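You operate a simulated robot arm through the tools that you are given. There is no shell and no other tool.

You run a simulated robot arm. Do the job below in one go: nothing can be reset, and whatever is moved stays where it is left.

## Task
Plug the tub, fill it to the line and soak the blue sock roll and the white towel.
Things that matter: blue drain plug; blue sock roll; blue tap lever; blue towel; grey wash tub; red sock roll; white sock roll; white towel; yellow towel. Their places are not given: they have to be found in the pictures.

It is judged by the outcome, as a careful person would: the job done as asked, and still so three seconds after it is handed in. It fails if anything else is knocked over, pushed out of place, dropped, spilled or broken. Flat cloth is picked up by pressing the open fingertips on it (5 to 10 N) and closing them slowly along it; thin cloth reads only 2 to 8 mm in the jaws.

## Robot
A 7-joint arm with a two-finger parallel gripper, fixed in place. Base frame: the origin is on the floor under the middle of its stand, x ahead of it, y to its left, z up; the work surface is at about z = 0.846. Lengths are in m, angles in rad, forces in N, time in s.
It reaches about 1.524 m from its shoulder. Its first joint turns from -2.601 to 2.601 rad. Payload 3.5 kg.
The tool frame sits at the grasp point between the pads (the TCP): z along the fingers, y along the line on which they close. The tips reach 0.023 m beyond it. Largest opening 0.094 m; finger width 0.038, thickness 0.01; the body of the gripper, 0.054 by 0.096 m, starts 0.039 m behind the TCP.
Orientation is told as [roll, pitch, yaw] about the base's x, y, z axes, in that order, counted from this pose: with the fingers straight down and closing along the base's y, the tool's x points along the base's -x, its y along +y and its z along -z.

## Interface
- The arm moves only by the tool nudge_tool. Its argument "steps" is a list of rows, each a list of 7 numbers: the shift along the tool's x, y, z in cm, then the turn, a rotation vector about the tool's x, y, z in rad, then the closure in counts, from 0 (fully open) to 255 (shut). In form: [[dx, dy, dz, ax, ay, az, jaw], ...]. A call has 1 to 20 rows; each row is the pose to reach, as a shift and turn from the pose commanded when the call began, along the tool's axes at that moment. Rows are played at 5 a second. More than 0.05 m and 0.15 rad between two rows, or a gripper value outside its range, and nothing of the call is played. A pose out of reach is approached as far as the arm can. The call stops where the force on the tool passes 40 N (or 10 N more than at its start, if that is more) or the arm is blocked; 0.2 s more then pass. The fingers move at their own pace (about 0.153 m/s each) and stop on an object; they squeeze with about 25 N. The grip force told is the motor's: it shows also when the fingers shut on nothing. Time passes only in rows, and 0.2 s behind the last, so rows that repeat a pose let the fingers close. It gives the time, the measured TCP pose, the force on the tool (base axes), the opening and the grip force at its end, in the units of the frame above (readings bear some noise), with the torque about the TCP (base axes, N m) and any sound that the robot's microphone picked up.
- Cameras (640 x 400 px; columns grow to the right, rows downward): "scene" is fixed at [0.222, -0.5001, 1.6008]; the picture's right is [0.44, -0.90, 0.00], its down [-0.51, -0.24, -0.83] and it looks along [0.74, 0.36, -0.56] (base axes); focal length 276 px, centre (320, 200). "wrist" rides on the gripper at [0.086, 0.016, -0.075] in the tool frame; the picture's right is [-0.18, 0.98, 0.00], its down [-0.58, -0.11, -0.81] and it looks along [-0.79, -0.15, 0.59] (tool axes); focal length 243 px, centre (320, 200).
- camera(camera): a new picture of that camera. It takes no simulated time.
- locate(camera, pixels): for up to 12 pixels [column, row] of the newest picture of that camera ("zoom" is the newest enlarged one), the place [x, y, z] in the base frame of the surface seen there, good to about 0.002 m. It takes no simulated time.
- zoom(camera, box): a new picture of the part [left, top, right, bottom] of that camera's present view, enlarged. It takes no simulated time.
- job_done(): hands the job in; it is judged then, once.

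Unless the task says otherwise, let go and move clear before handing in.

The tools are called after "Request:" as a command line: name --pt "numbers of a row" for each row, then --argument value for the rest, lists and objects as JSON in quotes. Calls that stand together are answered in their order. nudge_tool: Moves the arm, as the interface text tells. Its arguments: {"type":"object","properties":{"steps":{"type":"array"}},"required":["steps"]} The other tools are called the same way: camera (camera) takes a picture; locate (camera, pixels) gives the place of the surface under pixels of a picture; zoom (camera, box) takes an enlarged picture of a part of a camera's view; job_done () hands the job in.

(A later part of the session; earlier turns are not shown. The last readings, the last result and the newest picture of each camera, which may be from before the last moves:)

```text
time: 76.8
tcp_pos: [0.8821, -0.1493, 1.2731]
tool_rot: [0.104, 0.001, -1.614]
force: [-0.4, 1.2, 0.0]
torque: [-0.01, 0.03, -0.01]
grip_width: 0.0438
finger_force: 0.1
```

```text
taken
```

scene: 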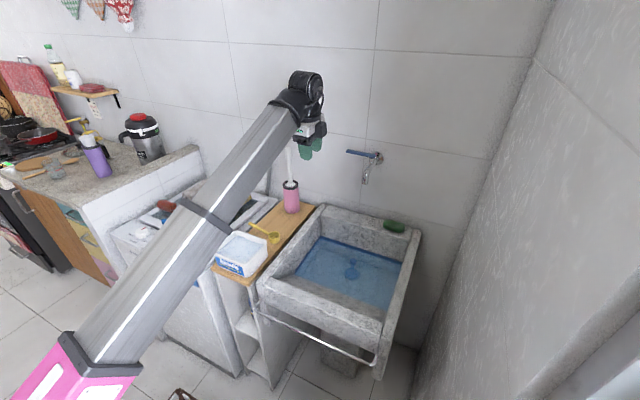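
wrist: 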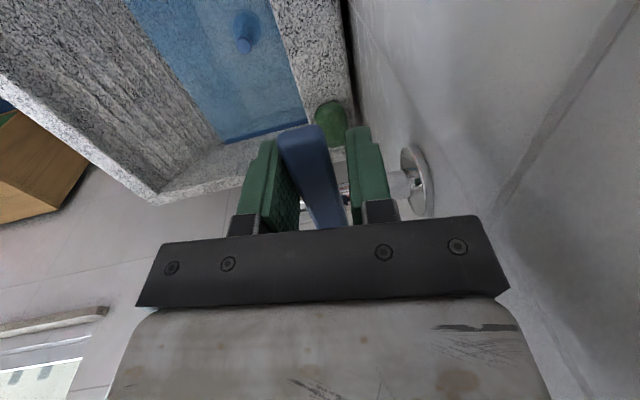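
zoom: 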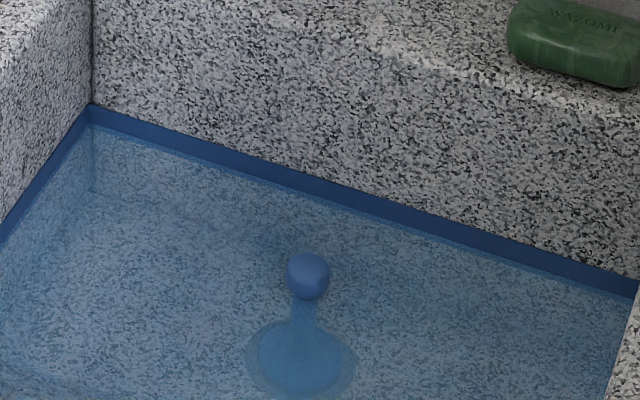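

Tap lever is back in its original place with no stream, and the level holds steady. Now move over the washer lid toward the blue sock roll, levelling the tool.

Request:
nudge_tool --pt "4 -0.9 0.6 0.02 0 0 100" --pt "8 -1.8 1.4 0.04 0 0 60" --pt "12 -2.6 2.4 0.06 0 -0.01 20" --pt "16 -3.5 3.6 0.08 0 -0.02 0" --pt "20 -4.4 5 0.1 0 -0.03 0" --pt "24 -5.3 6.4 0.104 0 -0.043 0" --pt "28 -6.2 8 0.104 0 -0.043 0" --pt "32 -7 9.6 0.104 0 -0.043 0" --pt "36 -7.9 11.2 0.104 0 -0.043 0" --pt "40 -8.8 12.8 0.104 0 -0.043 0" --pt "43.7 -9.6 14.3 0.104 0 -0.043 0" --pt "43.7 -9.6 14.3 0.104 0 -0.043 0"

Request:
camera --camera "wrist"

Request:
camera --camera "scene"

```text
time: 79.4
tcp_pos: [0.8214, 0.2929, 1.122]
tool_rot: [0.001, 0.003, -1.572]
force: [0.6, -0.7, 0.8]
torque: [0.0, 0.0, -0.01]
grip_width: 0.0943
finger_force: 0.1
out of reach, approached as far as the arm can: row 4, 5, 6
```

```text
taken
```

wrist: 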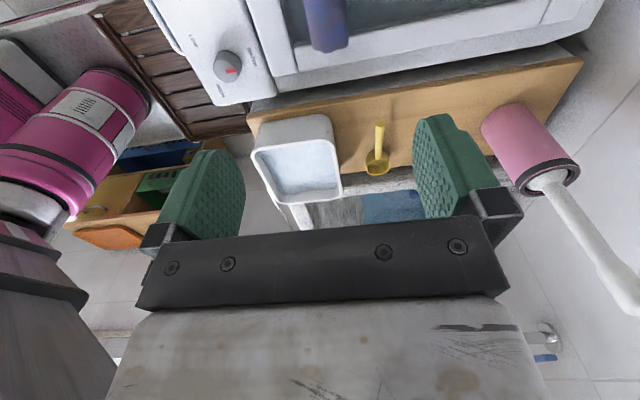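

```text
taken
```

scene: 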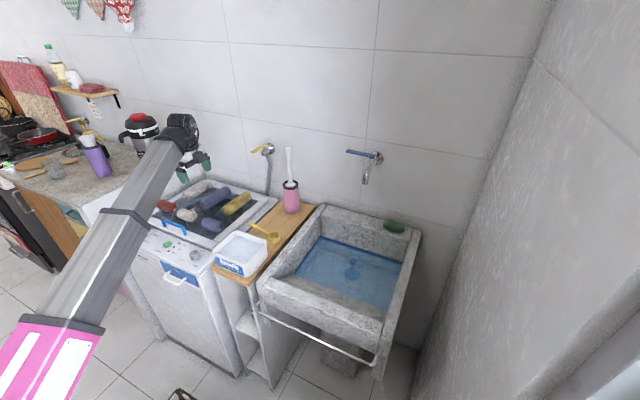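

The sock roll shows at the top of the wrist view (325,20). I'll measure it again from the scene camera, now unobstructed.

Request:
zoom --camera "scene" --box '[160, 180, 270, 260]'

Request:
zoom --camera "wrist" --box '[260, 0, 400, 80]'

```text
5.00 times, centred on (215, 220) of scene
```

zoom: 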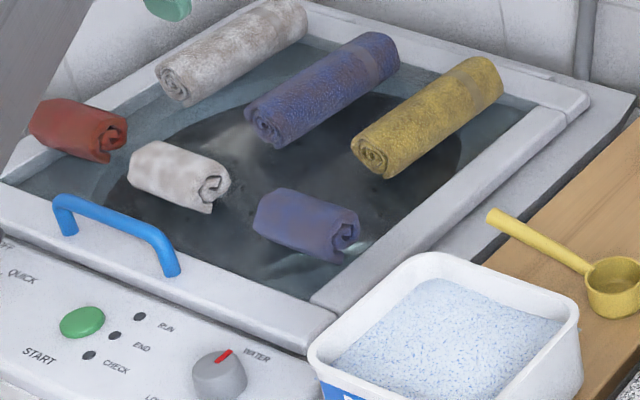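

```text
4.57 times, centred on (330, 40) of wrist
```

zoom: 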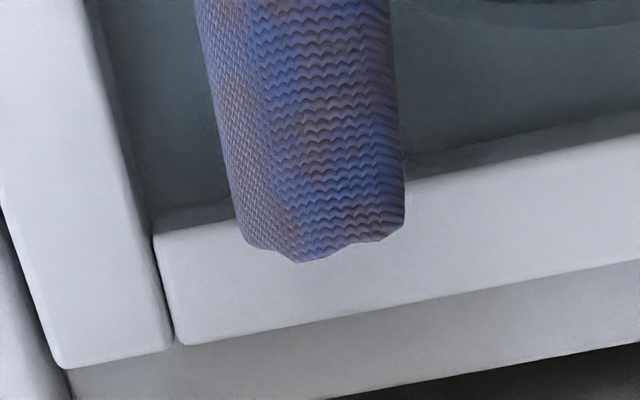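

Request:
locate --camera "zoom" --pixels '[[245, 235], [400, 220], [320, 240], [310, 180], [300, 100], [295, 20], [215, 100], [400, 130], [200, 20], [392, 20], [300, 255], [450, 80]]'

```text
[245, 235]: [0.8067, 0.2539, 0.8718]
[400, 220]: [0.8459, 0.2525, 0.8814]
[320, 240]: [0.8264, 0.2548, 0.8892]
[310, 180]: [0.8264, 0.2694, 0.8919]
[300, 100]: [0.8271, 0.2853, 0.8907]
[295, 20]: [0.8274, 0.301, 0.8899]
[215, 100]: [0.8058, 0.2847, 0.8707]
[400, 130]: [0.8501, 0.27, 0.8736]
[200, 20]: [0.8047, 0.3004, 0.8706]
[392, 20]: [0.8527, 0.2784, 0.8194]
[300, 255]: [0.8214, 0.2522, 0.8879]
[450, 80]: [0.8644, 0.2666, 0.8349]
```

Request:
locate --camera "scene" --pixels '[[204, 205], [207, 207], [226, 212], [229, 214], [173, 222], [183, 230], [196, 217], [190, 217], [177, 210], [213, 222], [206, 219], [195, 225]]'

```text
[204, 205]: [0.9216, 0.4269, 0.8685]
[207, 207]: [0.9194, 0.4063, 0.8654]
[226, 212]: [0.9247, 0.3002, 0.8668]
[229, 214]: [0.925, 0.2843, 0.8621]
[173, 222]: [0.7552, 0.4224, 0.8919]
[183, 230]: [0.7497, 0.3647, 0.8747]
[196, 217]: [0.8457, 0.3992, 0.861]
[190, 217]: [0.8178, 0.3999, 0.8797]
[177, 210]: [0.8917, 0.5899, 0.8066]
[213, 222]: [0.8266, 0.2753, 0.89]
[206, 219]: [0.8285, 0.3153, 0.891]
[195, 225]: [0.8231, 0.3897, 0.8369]
```

Sock axis lies along y at x≈0.828, y 0.25–0.325, top z≈0.891; the yellow towel's end (x≥0.925) is clear. I'll descend to z≈0.93 above it and check.

Request:
nudge_tool --pt "-0.1 0.15 3.5 0 0 0 51" --pt "-0.2 0.3 7 0 0 0 51" --pt "-0.3 0.45 10.5 0 0 0 51" --pt "-0.4 0.6 14 0 0 0 51" --pt "-0.49 0.66 17 0 0 0 51" --pt "-0.49 0.66 19.2 0 0 0 51" --pt "-0.49 0.66 19.2 0 0 0 51"

Request:
camera --camera "wrist"

Request:
zoom --camera "scene" --box '[150, 160, 270, 260]'

```text
time: 81.0
tcp_pos: [0.829, 0.2861, 0.9293]
tool_rot: [0.001, 0.002, -1.57]
force: [-0.8, 0.4, 0.4]
torque: [0.01, -0.01, 0.01]
grip_width: 0.0751
finger_force: 0.2
```

```text
taken
```

wrist: 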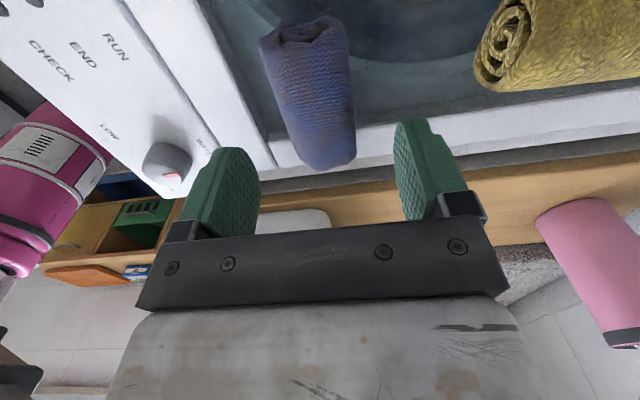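

```text
4.00 times, centred on (210, 210) of scene
```

zoom: 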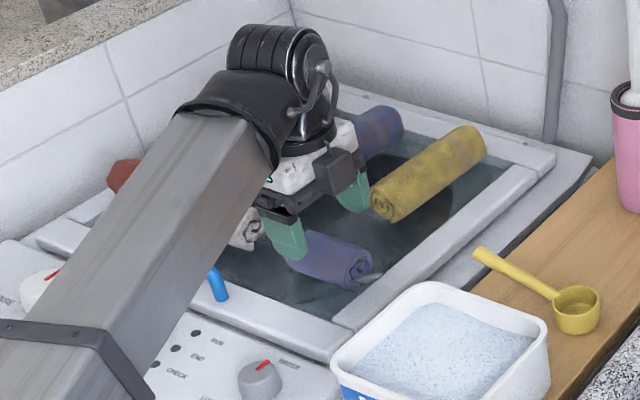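

Request:
locate --camera "wrist" --pixels '[[300, 30], [305, 45], [275, 60], [345, 50], [310, 95], [285, 110], [352, 110], [325, 150], [300, 155], [352, 150], [420, 60], [240, 30]]'

```text
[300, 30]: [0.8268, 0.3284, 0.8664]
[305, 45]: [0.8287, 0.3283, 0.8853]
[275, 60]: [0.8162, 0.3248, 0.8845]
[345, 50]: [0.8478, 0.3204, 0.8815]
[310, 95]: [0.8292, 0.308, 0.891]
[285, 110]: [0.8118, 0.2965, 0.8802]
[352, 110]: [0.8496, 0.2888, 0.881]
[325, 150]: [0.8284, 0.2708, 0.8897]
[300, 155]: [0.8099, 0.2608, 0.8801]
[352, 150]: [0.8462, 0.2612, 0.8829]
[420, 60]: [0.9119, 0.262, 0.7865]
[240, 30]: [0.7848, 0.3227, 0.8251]
```

The sock's centre is (0.829, 0.290). I'll go down to z≈0.874 and close slowly around it.

Request:
nudge_tool --pt "0.2 0 1.5 0 0 0 51" --pt "0.4 0 3 0 0 0 51" --pt "0.4 0 4.3 0 0 0 51" --pt "0.4 0 5.5 0 0 0 51" --pt "0.4 0 5.5 0 0 0 51" --pt "0.4 0 5.5 0 0 0 80" --pt "0.4 0 5.5 0 0 0 110" --pt "0.4 0 5.5 0 0 0 135" --pt "0.4 0 5.5 0 0 0 150"

Request:
camera --camera "wrist"

```text
time: 83.0
tcp_pos: [0.8295, 0.2913, 0.8766]
tool_rot: [0.002, 0.002, -1.571]
force: [-0.4, 0.2, 0.9]
torque: [-0.02, -0.02, 0.02]
grip_width: 0.0543
finger_force: 24.9
```

```text
taken
```

wrist: 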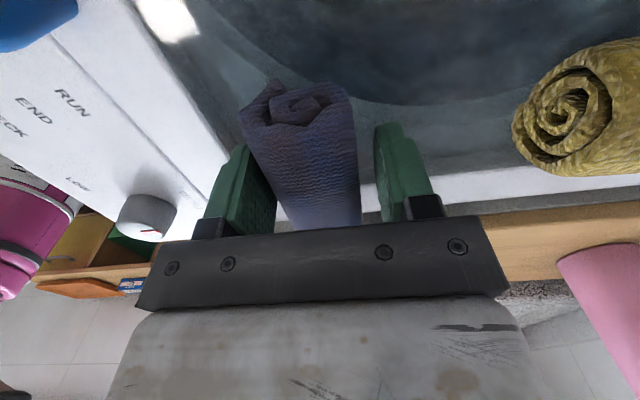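

Gripped: 54 mm wide with 25 N. Lift straight up with the closure held, then check.

Request:
nudge_tool --pt "0 0 0 0 0 0 200" --pt "0 0 -1 0 0 0 220" --pt "0 0 -3 0 0 0 220" --pt "0 0 -6 0 0 0 220" --pt "0 0 -9 0 0 0 220" --pt "0 0 -12 0 0 0 220" --pt "0 0 -15 0 0 0 220" --pt "0 0 -15 0 0 0 220"

Request:
camera --camera "wrist"

Request:
zoom --camera "scene" --box '[140, 140, 280, 260]'

```text
time: 84.8
tcp_pos: [0.8269, 0.2899, 1.0264]
tool_rot: [0.001, 0.001, -1.57]
force: [0.2, 0.3, -0.7]
torque: [0.01, 0.02, 0.0]
grip_width: 0.0546
finger_force: 25.0
```

```text
taken
```

wrist: 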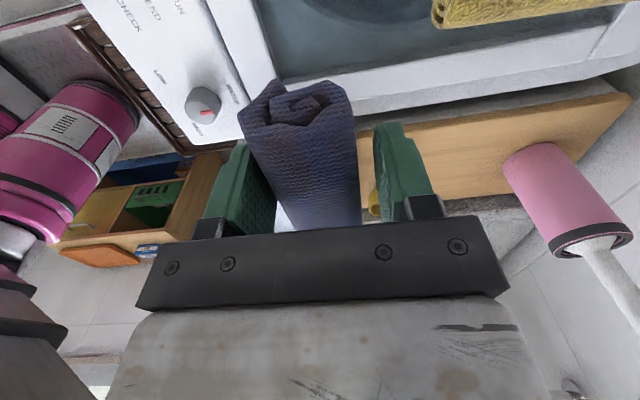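

```text
3.33 times, centred on (210, 200) of scene
```

zoom: 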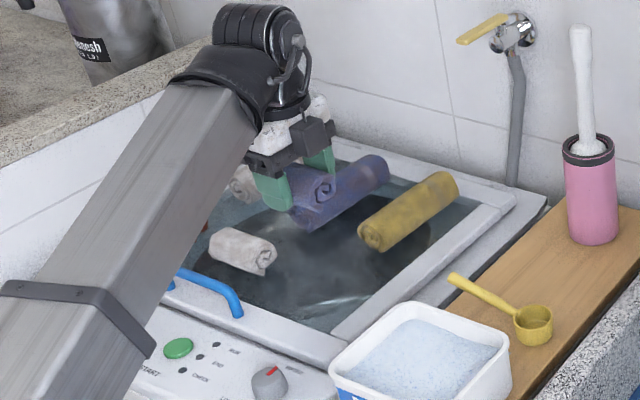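

The blue sock is held and lifted clear. Now carry it in front of the brush and over to the left half of the tub.

Request:
nudge_tool --pt "-2.5 1.9 -1.5 0 0 0 220" --pt "-5.3 4 -3 0 0 0 220" --pt "-8.2 6.1 -4.2 0 0 0 220" --pt "-11.1 8.2 -5.4 0 0 0 220" --pt "-14 10.3 -6.4 0 0 0 220" --pt "-17.7 10.8 -6.4 0 0 0 220" --pt "-21.5 11.3 -6.4 0 0 0 220" --pt "-25.2 11.8 -6.4 0 0 0 220" --pt "-29 12.3 -6.4 0 0 0 220" --pt "-33 12.8 -6.2 0 0 0 220" --pt "-37 13.3 -6 0 0 0 220" --pt "-41 13.8 -5.7 0 0 0 220" --pt "-44.5 14.3 -5.4 0 0 0 220" --pt "-44.5 14.3 -5.4 0 0 0 220"

Request:
camera --camera "wrist"

Request:
camera --camera "scene"

```text
time: 87.8
tcp_pos: [0.9718, -0.1533, 1.0812]
tool_rot: [0.001, 0.001, -1.572]
force: [0.6, 0.5, -1.2]
torque: [0.0, -0.03, -0.02]
grip_width: 0.0542
finger_force: 24.9
```

```text
taken
```

wrist: 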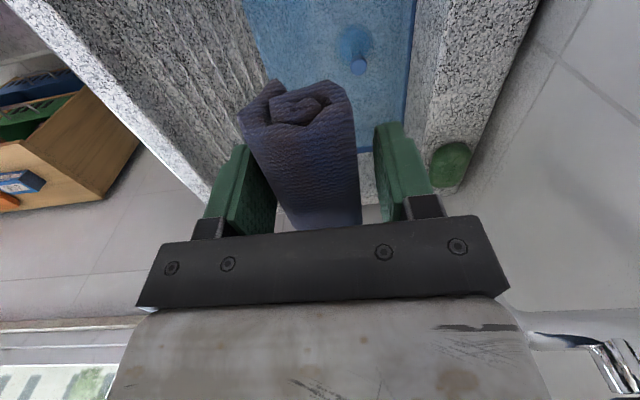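

```text
taken
```

scene: 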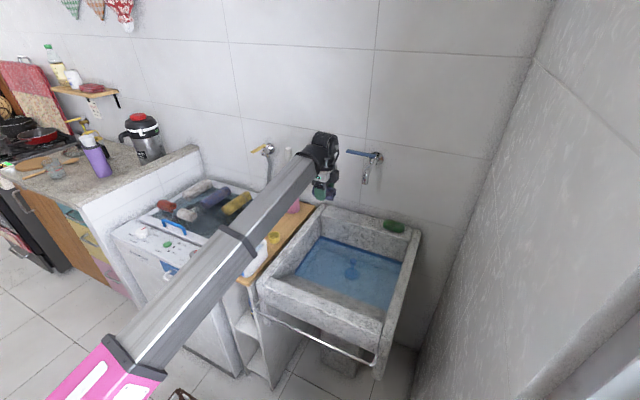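

At yaw -90° the wrist camera sticks out toward +y and would hit the tub's left wall at y≈-0.15, so I'll place the sock in the right half (y≈-0.355) instead, keeping in front of the spout on the way.

Request:
nudge_tool --pt "-2.5 -2.1 2.5 0 0 0 220" --pt "-5 -4.2 5 0 0 0 220" --pt "-8.8 -4.2 6.3 0 0 0 220" --pt "-12.6 -4.2 7.6 0 0 0 220" --pt "-16.4 -4.2 8.8 0 0 0 220" --pt "-20.2 -4.2 10 0 0 0 220" --pt "-20.2 -1.7 12.6 0 0 0 220" --pt "-20.2 0.8 15.3 0 0 0 220" --pt "-20.2 3.3 18 0 0 0 220" --pt "-20.2 3.3 18 0 0 0 220"

Request:
camera --camera "wrist"

Request:
zoom --camera "scene" --box '[250, 150, 430, 330]'

```text
time: 90.0
tcp_pos: [1.0027, -0.3552, 0.9006]
tool_rot: [0.001, 0.002, -1.573]
force: [0.3, -0.3, -0.6]
torque: [0.0, 0.0, 0.0]
grip_width: 0.054
finger_force: 25.3
```

```text
taken
```

wrist: 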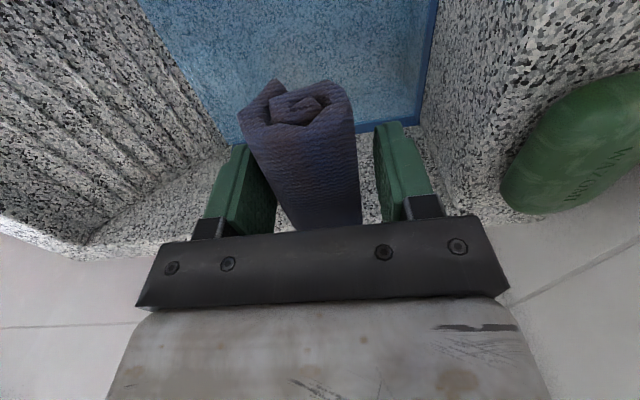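

```text
2.22 times, centred on (340, 240) of scene
```

zoom: 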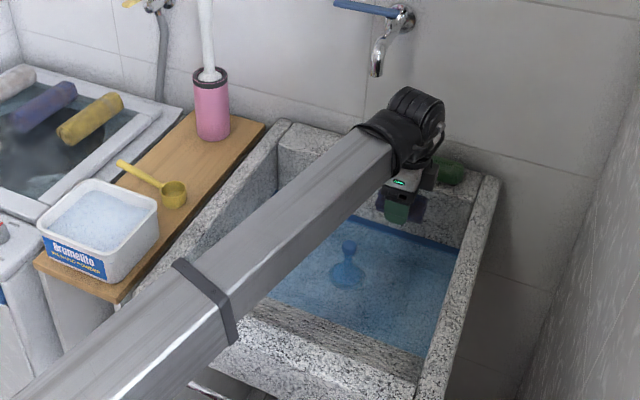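

Sock is over the right half of the tub, clear of soap and spout. Lower 9 cm and check the forearm against the front rim.

Request:
nudge_tool --pt "0 0 3 0 0 0 220" --pt "0 0 6 0 0 0 220" --pt "0 0 9 0 0 0 220" --pt "0 0 9 0 0 0 220"

Request:
zoom --camera "scene" --box '[270, 200, 410, 340]'

```text
time: 91.0
tcp_pos: [1.0025, -0.3541, 0.81]
tool_rot: [0.001, 0.0, -1.571]
force: [0.6, 0.1, -0.7]
torque: [-0.02, 0.03, -0.01]
grip_width: 0.0543
finger_force: 25.3
```

```text
2.86 times, centred on (340, 270) of scene
```

zoom: 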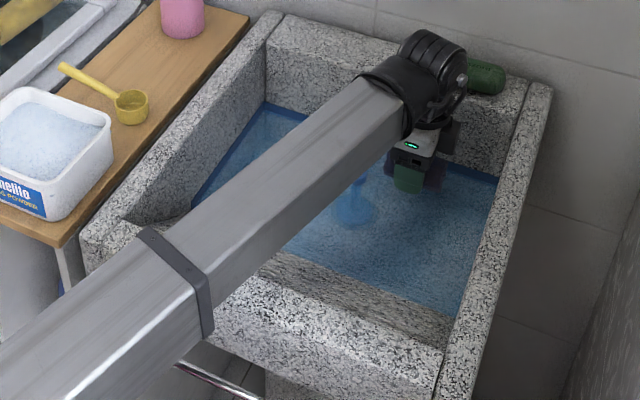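

Request:
locate --camera "zoom" --pixels '[[340, 200], [300, 235], [270, 258], [240, 285], [220, 303], [208, 330], [385, 150], [280, 262], [250, 290]]'

```text
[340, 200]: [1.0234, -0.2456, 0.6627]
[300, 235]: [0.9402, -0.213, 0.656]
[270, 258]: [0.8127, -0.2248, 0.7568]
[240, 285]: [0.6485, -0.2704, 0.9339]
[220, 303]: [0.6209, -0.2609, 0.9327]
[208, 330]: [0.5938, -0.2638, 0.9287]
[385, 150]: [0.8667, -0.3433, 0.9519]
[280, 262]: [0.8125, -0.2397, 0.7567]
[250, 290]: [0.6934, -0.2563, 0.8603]
```

Forearm lower edge is at z≈0.933 over the rim (0.861), moving about 1:1 with the tool, so I can go to TCP z≈0.75, where the sock's underside just enters the water, and release there.

Request:
nudge_tool --pt "0 0 2 0 0 0 220" --pt "0 0 4 0 0 0 220" --pt "0 0 5.2 0 0 0 220" --pt "0 0 6 0 0 0 220" --pt "0 0 6 0 0 0 220"

Request:
zoom --camera "scene" --box '[270, 200, 410, 340]'

Request:
camera --camera "wrist"

```text
time: 92.2
tcp_pos: [1.004, -0.3563, 0.7489]
tool_rot: [0.003, 0.002, -1.572]
force: [0.2, 0.5, -1.4]
torque: [0.03, 0.0, -0.04]
grip_width: 0.0541
finger_force: 24.7
```

```text
2.86 times, centred on (340, 270) of scene
```

zoom: 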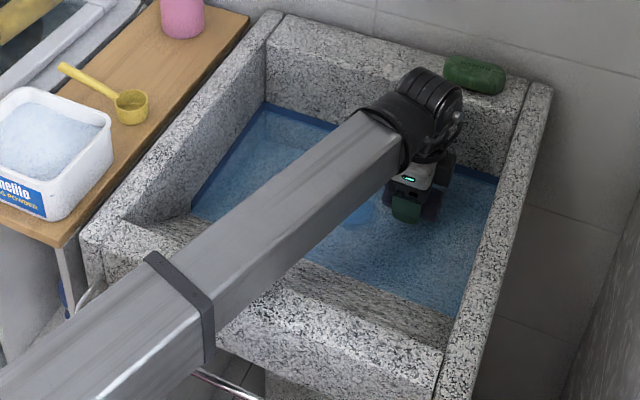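

```text
taken
```

wrist: 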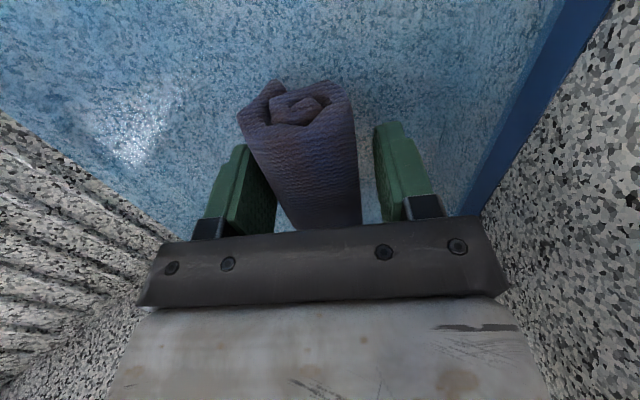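

The sock's underside is at the water surface. I'll open slowly to let it go into the water.

Request:
nudge_tool --pt "0 0 0 0 0 0 110" --pt "0 0 0 0 0 0 90" --pt "0 0 0 0 0 0 60" --pt "0 0 0 0 0 0 30" --pt "0 0 0 0 0 0 30" --pt "0 0 0 0 0 0 30"

Request:
camera --camera "wrist"

```text
time: 93.6
tcp_pos: [1.0048, -0.3566, 0.7497]
tool_rot: [0.003, 0.002, -1.57]
force: [0.1, -0.7, -0.5]
torque: [-0.02, -0.04, 0.03]
grip_width: 0.0829
finger_force: 0.0
```

```text
taken
```

wrist: 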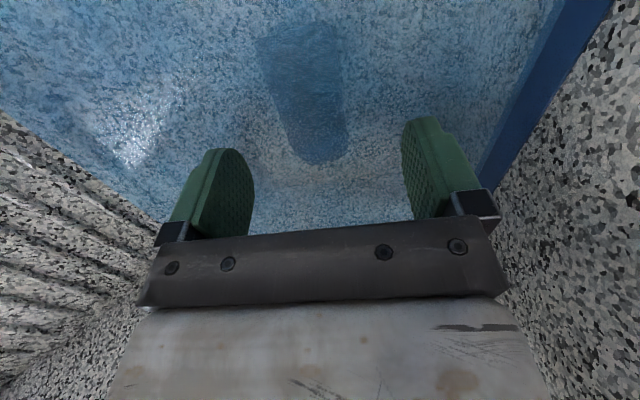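

The sock lies under water at (305,90) in the wrist view. I'll rise straight up and retrace the path in front of the spout.

Request:
nudge_tool --pt "0 0 -2 0 0 0 30" --pt "0 0 -5 0 0 0 20" --pt "0 0 -8.5 0 0 0 0" --pt "0 0 -12 0 0 0 0" --pt "0 0 -15 0 0 0 0" --pt "0 -2.5 -18 0 0 0 0" --pt "0 -5 -20.7 0 0 0 0" --pt "0 -7.5 -23.5 0 0 0 0" --pt "3.8 -7.5 -25.3 0 0 0 0" --pt "7.6 -7.5 -27 0 0 0 0" --pt "11.5 -7.5 -28.7 0 0 0 0" --pt "15.5 -7.5 -30 0 0 0 0" --pt "15.5 -7.5 -30 0 0 0 0"

Request:
camera --camera "scene"

Request:
zoom --camera "scene" --box '[300, 210, 420, 310]'

```text
time: 96.4
tcp_pos: [0.9299, -0.2008, 1.0491]
tool_rot: [0.001, 0.003, -1.572]
force: [0.1, -0.5, 0.0]
torque: [-0.04, 0.02, 0.01]
grip_width: 0.0939
finger_force: 0.1
```

```text
taken
```

scene: 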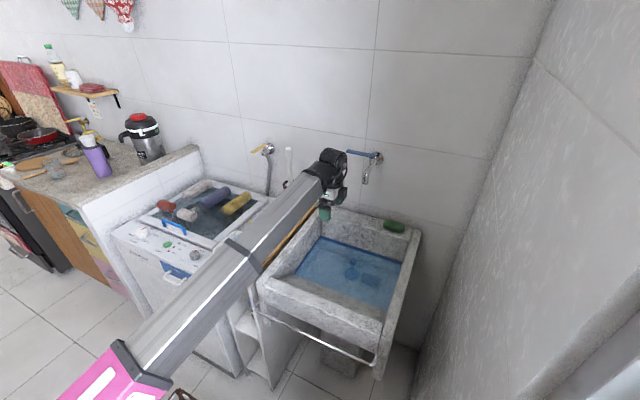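

```text
4.00 times, centred on (360, 260) of scene
```

zoom: 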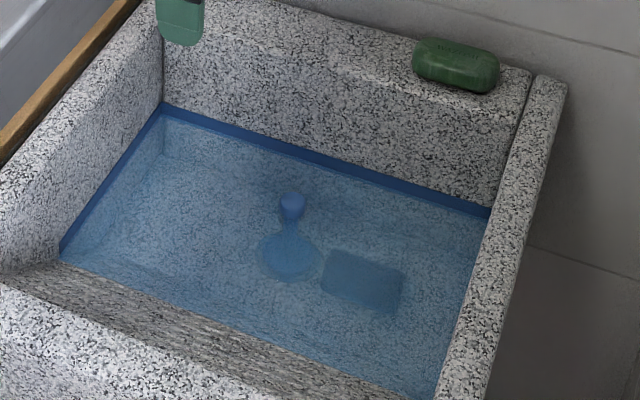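

The blue sock is submerged right of the plug at (365,280). Now travel toward the white towel while turning the tool back to closing along y.

Request:
nudge_tool --pt "3 0.2 -0.5 0 0 0 0" --pt "7 0.4 -1 0 0 -0.1 0" --pt "11 0.6 -1.5 0 0 -0.23 0" --pt "15 0.8 -2 0 0 -0.36 0" --pt "19 1 -2.5 0 0 -0.49 0" --pt "23 1.2 -3 0 0 -0.62 0" --pt "27 1.4 -3.5 0 0 -0.75 0" --pt "31 1.6 -4 0 0 -0.88 0" --pt "35 1.8 -4.5 0 0 -1.01 0" --pt "39 2 -5 0 0 -1.14 0" --pt "42 2 -5 0 0 -1.27 0" --pt "45 2 -5 0 0 -1.4 0" --pt "48 3 -5 0 0 -1.5 0" --pt "51 4 -5 0 0 -1.57 0" --pt "51 4 -5 0 0 -1.57 0"

Request:
camera --camera "scene"

Request:
camera --camera "wrist"

```text
time: 99.6
tcp_pos: [0.9686, 0.3091, 1.0992]
tool_rot: [0.001, -0.001, 0.001]
force: [-0.5, 0.0, 0.8]
torque: [0.03, 0.0, 0.0]
grip_width: 0.0941
finger_force: 0.1
```

```text
taken
```

scene: 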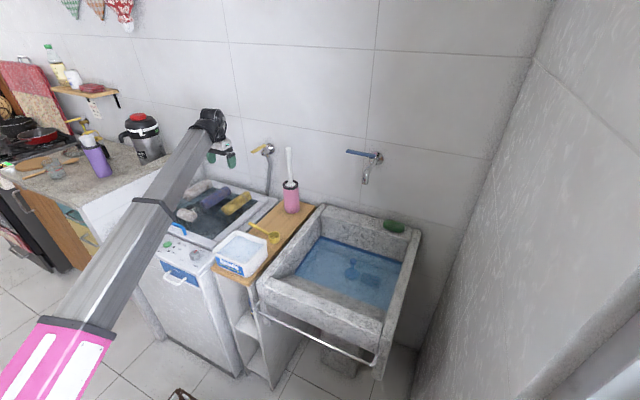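

```text
taken
```

wrist: 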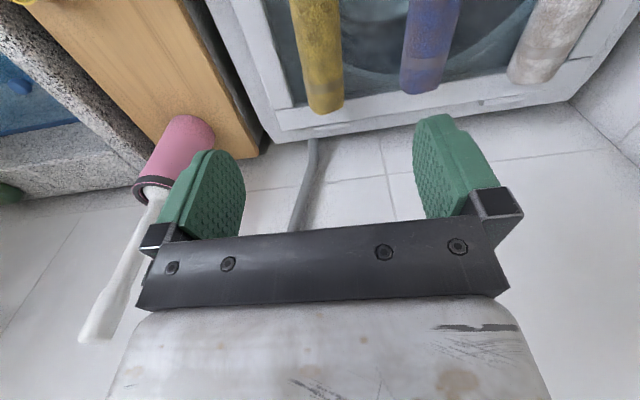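

The wrist view shows yellow (315,50), blue (430,40) and white (550,40) towels in a row. I'll check the height of the counter wall to the left before going further.

Request:
locate --camera "scene" --pixels '[[195, 152], [180, 165], [110, 195], [90, 205], [120, 215], [75, 190], [140, 160], [140, 130], [168, 205], [100, 160], [170, 215], [150, 220]]'

Request:
locate --camera "wrist" --pixels '[[555, 15], [530, 65], [545, 40], [570, 40], [515, 70], [548, 75], [610, 60], [590, 85], [575, 60], [510, 30], [460, 60], [600, 20]]'

```text
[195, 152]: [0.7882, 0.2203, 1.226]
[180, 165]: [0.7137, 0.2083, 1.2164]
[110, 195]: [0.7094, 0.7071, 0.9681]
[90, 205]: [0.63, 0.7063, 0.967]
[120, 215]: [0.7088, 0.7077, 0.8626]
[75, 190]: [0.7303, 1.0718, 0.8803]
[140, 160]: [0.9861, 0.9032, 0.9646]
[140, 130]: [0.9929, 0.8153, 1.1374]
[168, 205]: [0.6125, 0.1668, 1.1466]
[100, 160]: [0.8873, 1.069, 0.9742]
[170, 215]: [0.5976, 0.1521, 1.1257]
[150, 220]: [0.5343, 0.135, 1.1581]
```

```text
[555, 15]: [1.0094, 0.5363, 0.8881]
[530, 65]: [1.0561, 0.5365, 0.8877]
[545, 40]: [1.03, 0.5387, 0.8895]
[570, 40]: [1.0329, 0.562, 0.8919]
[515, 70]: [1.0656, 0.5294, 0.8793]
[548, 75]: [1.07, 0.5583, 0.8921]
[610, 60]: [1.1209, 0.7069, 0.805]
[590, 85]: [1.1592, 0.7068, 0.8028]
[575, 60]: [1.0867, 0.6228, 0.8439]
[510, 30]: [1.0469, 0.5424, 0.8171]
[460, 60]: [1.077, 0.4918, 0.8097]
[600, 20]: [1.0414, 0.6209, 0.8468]
```

The side wall is at y≈0.707, top z≈0.967, so the towel at y≈0.55 has room. Move above it.

Request:
nudge_tool --pt "-0.3 4 0 0 0 0 0" --pt "-0.7 8 0.3 0 0 0 0" --pt "-1 12 0.6 0 0 0 0" --pt "-1.3 16 1 0 0 0 0" --pt "-1.7 20 1.3 0 0 0 0" --pt "-2 24 1.6 0 0 0 0" --pt "-2 24 1.6 0 0 0 0"

Request:
camera --camera "wrist"

Request:
camera --camera "scene"

```text
time: 101.2
tcp_pos: [0.9894, 0.5495, 1.0851]
tool_rot: [0.001, -0.003, -0.002]
force: [-0.1, -0.3, 0.2]
torque: [0.0, 0.01, -0.01]
grip_width: 0.0942
finger_force: 0.0
```

```text
taken
```

wrist: 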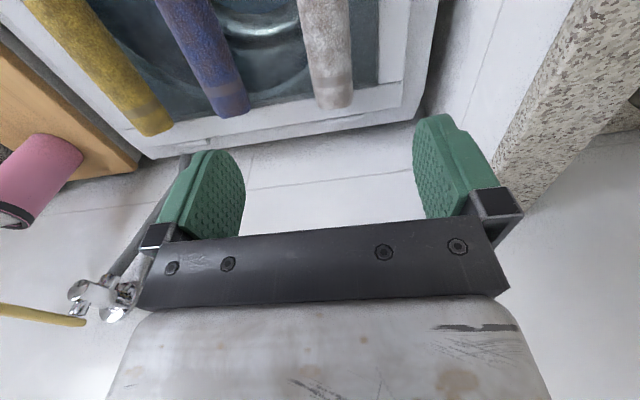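

```text
taken
```

scene: 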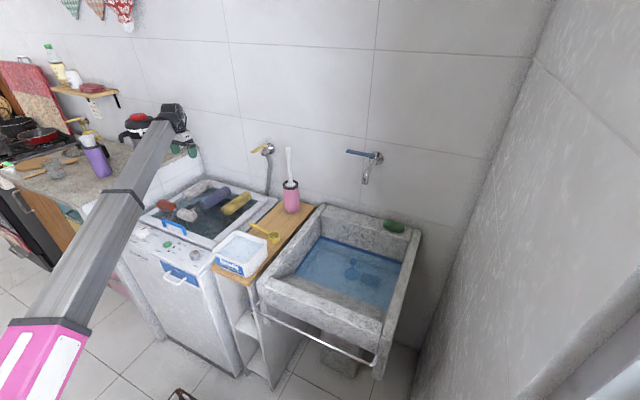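

Request:
locate --camera "wrist" --pixels '[[325, 10], [328, 50], [335, 95], [312, 60], [350, 60], [305, 20], [346, 10], [318, 100], [350, 95], [238, 100], [335, 108], [215, 60]]'

Request:
zoom --camera "wrist" --box '[180, 0, 420, 130]'

```text
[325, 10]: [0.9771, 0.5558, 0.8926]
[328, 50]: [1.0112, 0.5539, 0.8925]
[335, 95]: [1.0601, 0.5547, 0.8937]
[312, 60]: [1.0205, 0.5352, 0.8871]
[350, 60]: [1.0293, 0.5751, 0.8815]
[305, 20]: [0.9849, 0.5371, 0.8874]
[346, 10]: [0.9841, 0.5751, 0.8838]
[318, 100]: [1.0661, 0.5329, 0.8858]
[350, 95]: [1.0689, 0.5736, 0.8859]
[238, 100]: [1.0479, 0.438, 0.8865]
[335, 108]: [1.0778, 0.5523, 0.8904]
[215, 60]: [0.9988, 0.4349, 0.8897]
```

```text
2.67 times, centred on (300, 65) of wrist
```

zoom: 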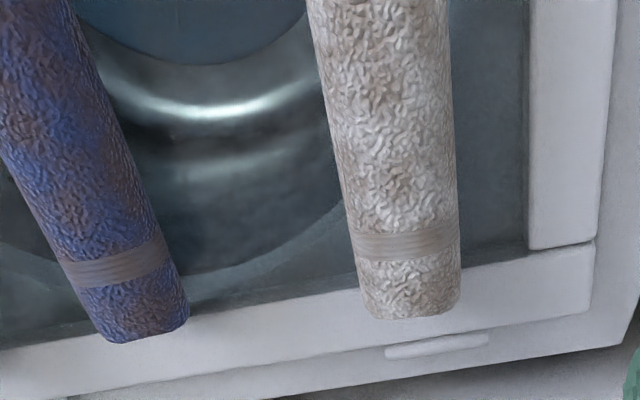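

White towel: axis along x at y≈0.555, x 0.93–1.079, top z≈0.893; blue towel's edge is at y≈0.46. I'll descend over its middle with jaws open.

Request:
nudge_tool --pt "-0.3 0.1 3.5 0 0 0 0" --pt "-0.6 0.2 7 0 0 0 0" --pt "-0.9 0.3 10.5 0 0 0 0" --pt "-1.2 0.4 13.5 0 0 0 0" --pt "-1.56 0.55 15.5 0 0 0 0" --pt "-1.56 0.55 15.5 0 0 0 0"

Request:
camera --camera "wrist"

Request:
zoom --camera "scene" --box '[120, 130, 260, 240]'

```text
time: 102.6
tcp_pos: [1.0064, 0.5557, 0.928]
tool_rot: [0.001, -0.002, -0.002]
force: [0.4, -0.4, 0.1]
torque: [-0.01, -0.01, 0.0]
grip_width: 0.0934
finger_force: 0.0
```

```text
taken
```

wrist: 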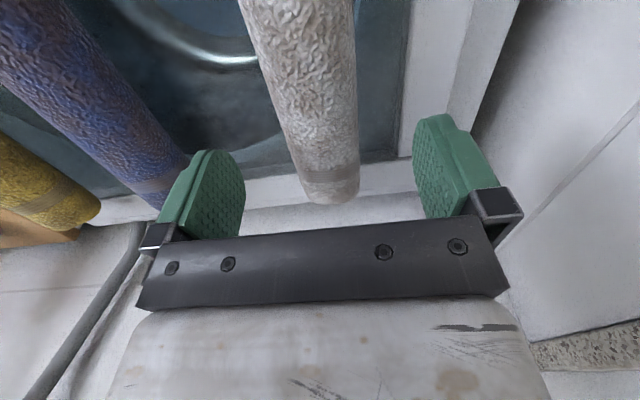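

```text
3.64 times, centred on (190, 185) of scene
```

zoom: 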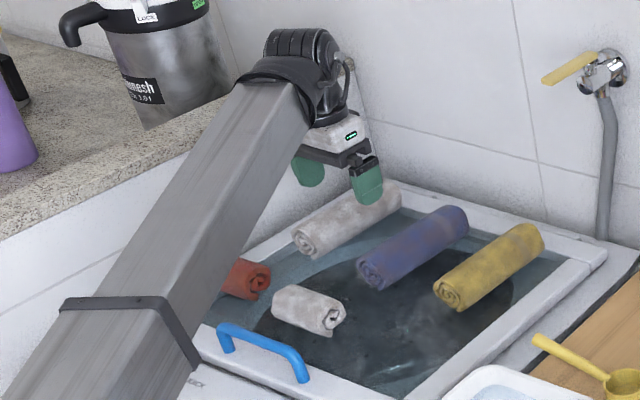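

Aligned over the towel, blue towel clear of the left finger. Down to z≈0.88 and close slowly.

Request:
nudge_tool --pt "0 0 1.5 0 0 0 0" --pt "0 0 3 0 0 0 0" --pt "0 0 4 0 0 0 0" --pt "0 0 4.8 0 0 0 0" --pt "0 0 4.8 0 0 0 0" --pt "0 0 4.8 0 0 0 40" --pt "0 0 4.8 0 0 0 70" --pt "0 0 4.8 0 0 0 100" --pt "0 0 4.8 0 0 0 130" --pt "0 0 4.8 0 0 0 160"

Request:
camera --camera "wrist"

```text
time: 104.8
tcp_pos: [1.0056, 0.555, 0.8798]
tool_rot: [0.0, -0.002, -0.001]
force: [0.4, 0.5, 0.2]
torque: [-0.01, 0.02, -0.12]
grip_width: 0.0539
finger_force: 25.4
```

```text
taken
```

wrist: 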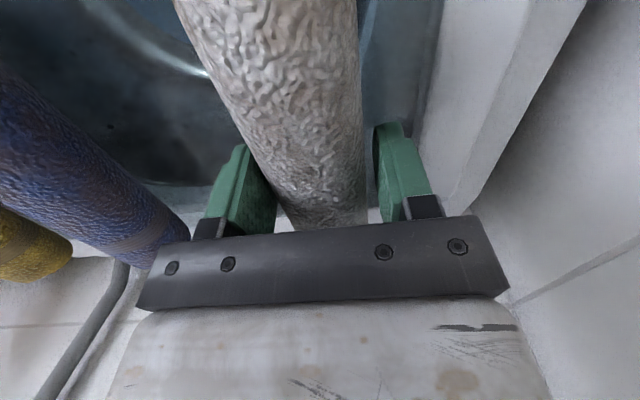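

Towel gripped: 54 mm, 25 N. Lift straight up 17 cm and check.

Request:
nudge_tool --pt "0 0 -1 0 0 0 220" --pt "0 0 -3 0 0 0 220" --pt "0 0 -6 0 0 0 220" --pt "0 0 -9 0 0 0 220" --pt "0 0 -12 0 0 0 220" --pt "0 0 -15 0 0 0 220" --pt "0 0 -18 0 0 0 220" --pt "0 0 -18 0 0 0 220"

Request:
camera --camera "wrist"

Request:
camera --camera "scene"

```text
time: 106.6
tcp_pos: [1.0066, 0.5527, 1.0616]
tool_rot: [0.001, -0.002, 0.0]
force: [0.0, 0.3, 0.3]
torque: [-0.03, 0.0, -0.01]
grip_width: 0.0541
finger_force: 25.2
```

```text
taken
```

wrist: 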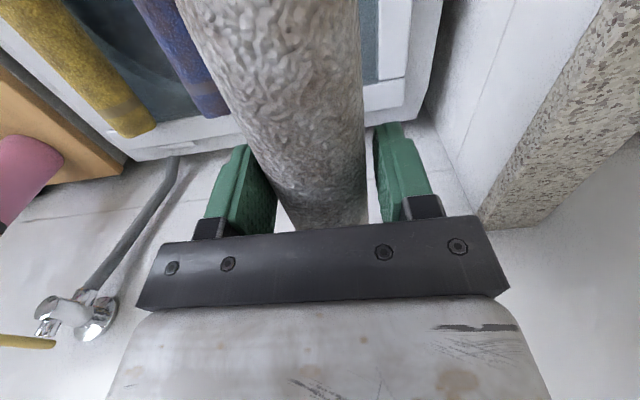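

```text
taken
```

scene: 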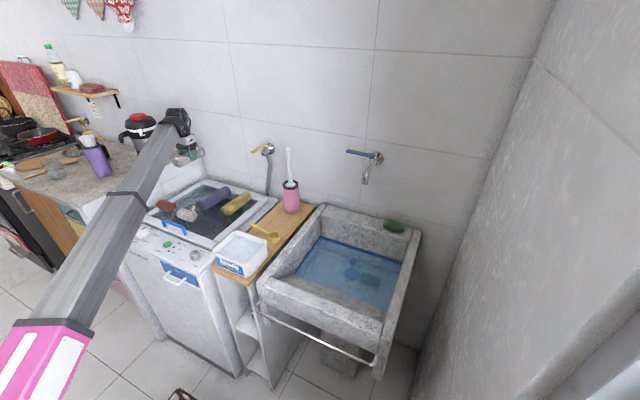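

Towel lifted cleanly; nothing else moved. Carry it in front of the brush to the left half of the tub.

Request:
nudge_tool --pt "0.7 -3.8 0.15 0 0 0 220" --pt "1.4 -7.6 0.3 0 0 0 220" --pt "2.1 -11.4 0.45 0 0 0 220" --pt "2.8 -15.2 0.6 0 0 0 220" --pt "3.6 -19 0.75 0 0 0 220" --pt "4.3 -22.8 0.9 0 0 0 220" --pt "5 -26.6 1.05 0 0 0 220" --pt "5.7 -30.3 1.2 0 0 0 220" --pt "6 -34.3 1.5 0 0 0 220" --pt "6.4 -38.3 1.8 0 0 0 220" --pt "6.7 -42.3 2.1 0 0 0 220" --pt "7 -46.3 2.5 0 0 0 220" --pt "7.4 -50.3 2.8 0 0 0 220" --pt "7.7 -54.3 3.2 0 0 0 220" --pt "8 -58.3 3.4 0 0 0 220" --pt "8.2 -62.3 3.6 0 0 0 220" --pt "8.4 -66.3 3.8 0 0 0 220" --pt "8.6 -70 4 0 0 0 220" --pt "8.7 -72.8 4.2 0 0 0 220" --pt "8.7 -72.8 4.2 0 0 0 220"

Request:
camera --camera "wrist"

Request:
camera --camera "scene"

```text
time: 110.8
tcp_pos: [0.918, -0.1724, 1.0187]
tool_rot: [0.001, 0.0, -0.001]
force: [0.8, -0.3, -1.4]
torque: [0.02, 0.0, -0.02]
grip_width: 0.0539
finger_force: 24.6
```

```text
taken
```

wrist: 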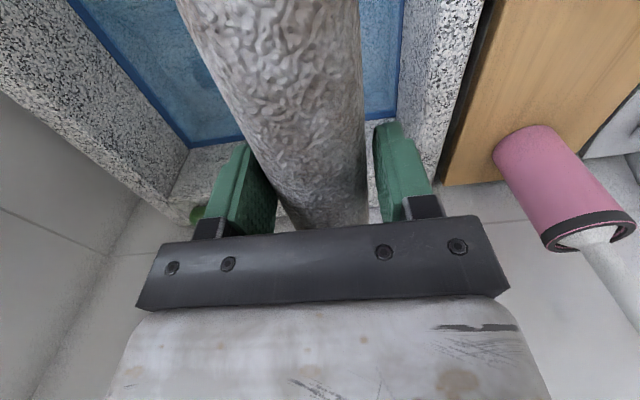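

```text
taken
```

scene: 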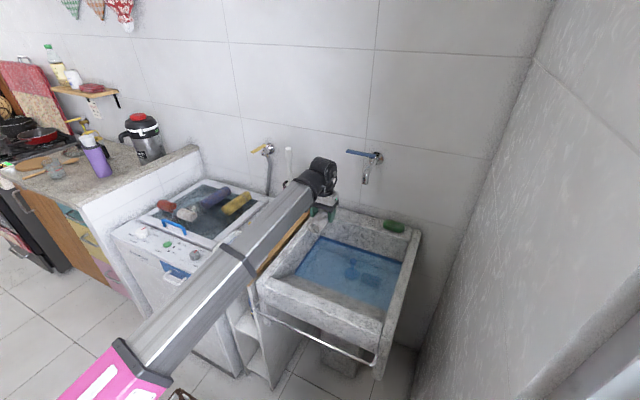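

Now forward over the basin and down to z≈0.90, towel pointing along x with its front end short of the back wall.

Request:
nudge_tool --pt "-2.1 -0.1 2.5 0 0 0 220" --pt "-4.2 -0.2 5 0 0 0 220" --pt "-6.4 -0.3 8 0 0 0 220" --pt "-8.5 -0.3 11.4 0 0 0 220" --pt "-8.5 -0.3 11.4 0 0 0 220"

Request:
camera --camera "wrist"

Request:
zoom --camera "scene" --box '[270, 150, 410, 320]'

```text
time: 112.0
tcp_pos: [1.0058, -0.1768, 0.9034]
tool_rot: [0.001, -0.001, -0.002]
force: [-0.2, 0.1, 0.6]
torque: [-0.01, 0.0, -0.03]
grip_width: 0.0538
finger_force: 24.7
```

```text
taken
```

wrist: 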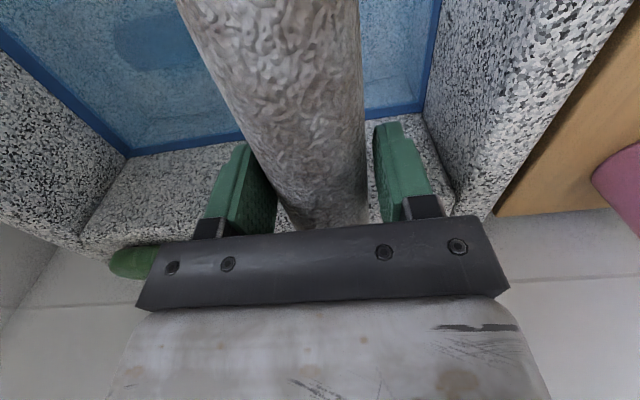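

```text
2.35 times, centred on (340, 235) of scene
```

zoom: 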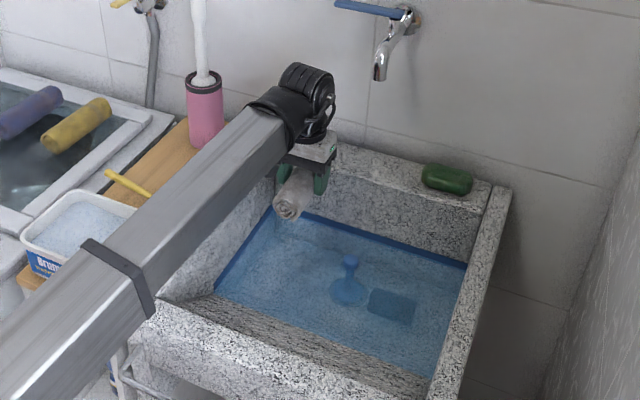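

The forearm passes near the powder box; I'll measure its edges against the box (y≥-0.005, top z 0.913) before lowering.

Request:
locate --camera "zoom" --pixels '[[245, 110], [200, 155], [160, 190], [130, 215], [100, 238], [70, 265], [270, 165], [230, 210], [190, 250], [160, 280], [140, 310], [220, 145]]'

```text
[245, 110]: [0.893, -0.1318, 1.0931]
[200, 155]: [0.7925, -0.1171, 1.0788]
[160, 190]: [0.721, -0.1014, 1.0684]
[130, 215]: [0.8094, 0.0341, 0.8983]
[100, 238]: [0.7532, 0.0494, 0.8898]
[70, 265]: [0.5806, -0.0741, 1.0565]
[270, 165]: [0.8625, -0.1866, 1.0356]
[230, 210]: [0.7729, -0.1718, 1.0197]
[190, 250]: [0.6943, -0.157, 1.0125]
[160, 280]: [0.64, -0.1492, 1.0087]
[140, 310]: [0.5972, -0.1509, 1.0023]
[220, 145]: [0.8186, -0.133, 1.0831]
```

Forearm is 9 cm clear of the box in y. Lower to z≈0.81 and remeasure its lower edge over the rim.

Request:
nudge_tool --pt "0 0 3 0 0 0 220" --pt "0 0 6 0 0 0 220" --pt "0 0 9.3 0 0 0 220" --pt "0 0 9.3 0 0 0 220"

Request:
zoom --camera "scene" --box '[250, 190, 370, 310]'

Request:
camera --camera "wrist"

```text
time: 113.0
tcp_pos: [1.0044, -0.1783, 0.8108]
tool_rot: [0.001, -0.003, -0.002]
force: [0.8, 0.6, -1.2]
torque: [0.01, 0.01, -0.04]
grip_width: 0.0537
finger_force: 25.2
```

```text
3.33 times, centred on (310, 250) of scene
```

zoom: 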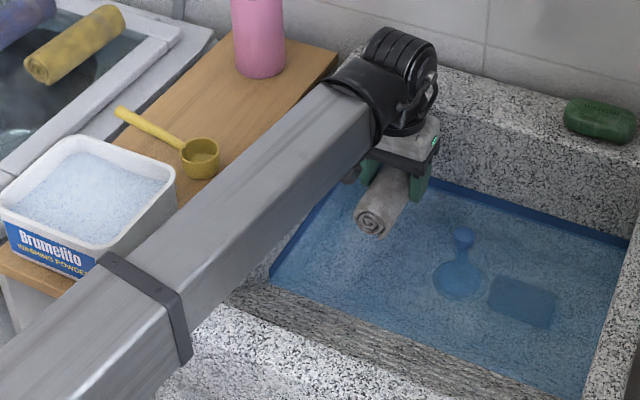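

```text
taken
```

wrist: 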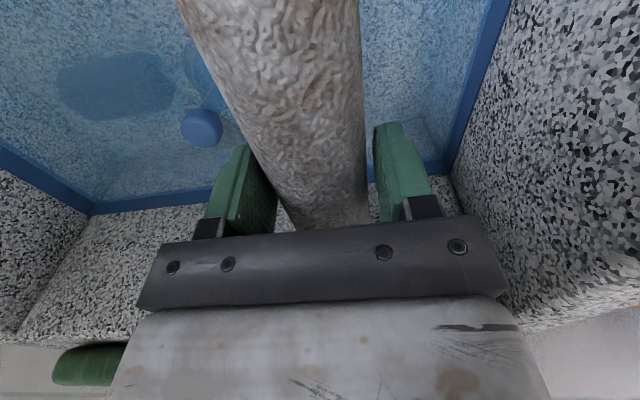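

Request:
locate --camera "zoom" --pixels '[[355, 165], [310, 212], [270, 250], [240, 278], [215, 300], [190, 350], [180, 345], [130, 230], [330, 105], [110, 250], [260, 256], [225, 292]]'

```text
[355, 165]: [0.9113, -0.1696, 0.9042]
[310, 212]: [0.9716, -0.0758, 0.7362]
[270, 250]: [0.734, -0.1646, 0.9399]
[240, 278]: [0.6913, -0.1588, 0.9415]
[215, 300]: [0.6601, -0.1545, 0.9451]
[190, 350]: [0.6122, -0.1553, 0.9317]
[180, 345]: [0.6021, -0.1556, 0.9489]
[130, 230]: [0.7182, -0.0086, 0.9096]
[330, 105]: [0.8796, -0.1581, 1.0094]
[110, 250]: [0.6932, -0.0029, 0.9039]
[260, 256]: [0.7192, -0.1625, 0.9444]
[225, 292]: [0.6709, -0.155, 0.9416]
```

Forearm lower edge z≈0.94 vs rim 0.861, so I can lower 6.5 cm to TCP z≈0.746, where the towel's underside is in the water.

Request:
nudge_tool --pt "0 0 2 0 0 0 220" --pt "0 0 4 0 0 0 220" --pt "0 0 5.5 0 0 0 220" --pt "0 0 6.5 0 0 0 220" --pt "0 0 6.5 0 0 0 220"

Request:
zoom --camera "scene" --box '[250, 190, 370, 310]'

Request:
camera --camera "wrist"

```text
time: 114.2
tcp_pos: [1.0034, -0.1746, 0.7459]
tool_rot: [0.002, -0.002, -0.002]
force: [-0.6, 0.1, 0.6]
torque: [0.0, 0.0, -0.02]
grip_width: 0.0537
finger_force: 25.1
```

```text
3.33 times, centred on (310, 250) of scene
```

zoom: 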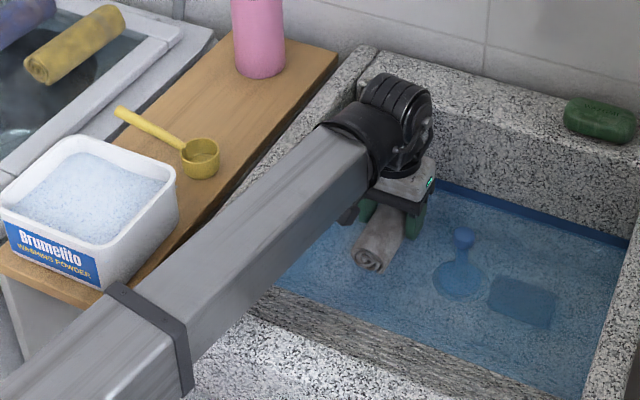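

```text
taken
```

wrist: 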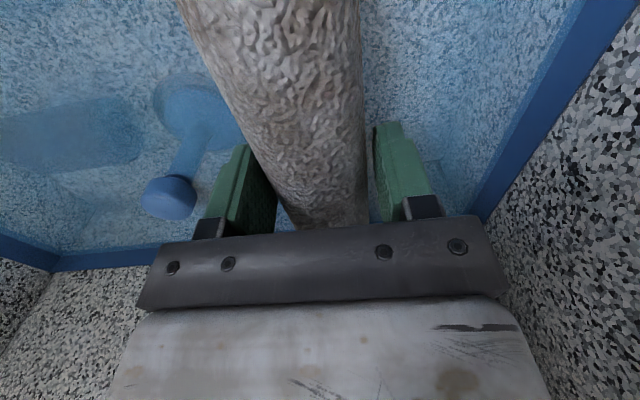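

Towel's underside is in the water; plug knob at (170,195) will stay clear of the left finger if I open only to ~75 mm. Releasing slowly.

Request:
nudge_tool --pt "0 0 0 0 0 0 110" --pt "0 0 0 0 0 0 90" --pt "0 0 0 0 0 0 70" --pt "0 0 0 0 0 0 50" --pt "0 0 0 0 0 0 45" --pt "0 0 0 0 0 0 45" --pt "0 0 0 0 0 0 45"

Request:
camera --camera "wrist"

Request:
zoom --camera "scene" --box '[290, 210, 410, 310]'

```text
time: 115.8
tcp_pos: [1.0034, -0.1743, 0.7448]
tool_rot: [0.002, -0.001, -0.002]
force: [0.7, -0.4, 0.5]
torque: [-0.02, 0.01, -0.01]
grip_width: 0.0775
finger_force: 0.0
```

```text
taken
```

wrist: 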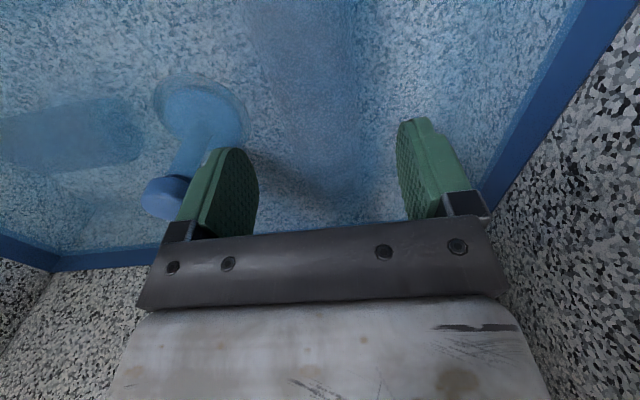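

```text
4.00 times, centred on (350, 260) of scene
```

zoom: 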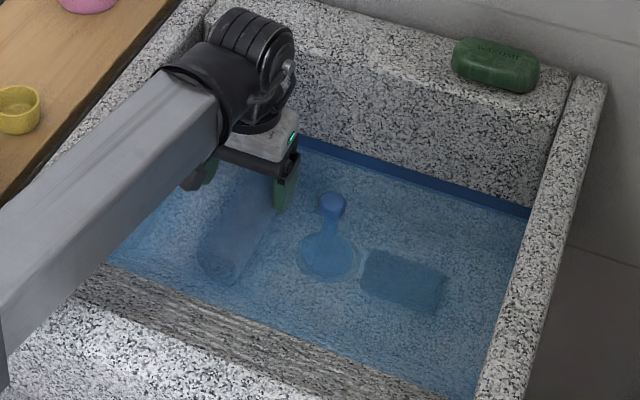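

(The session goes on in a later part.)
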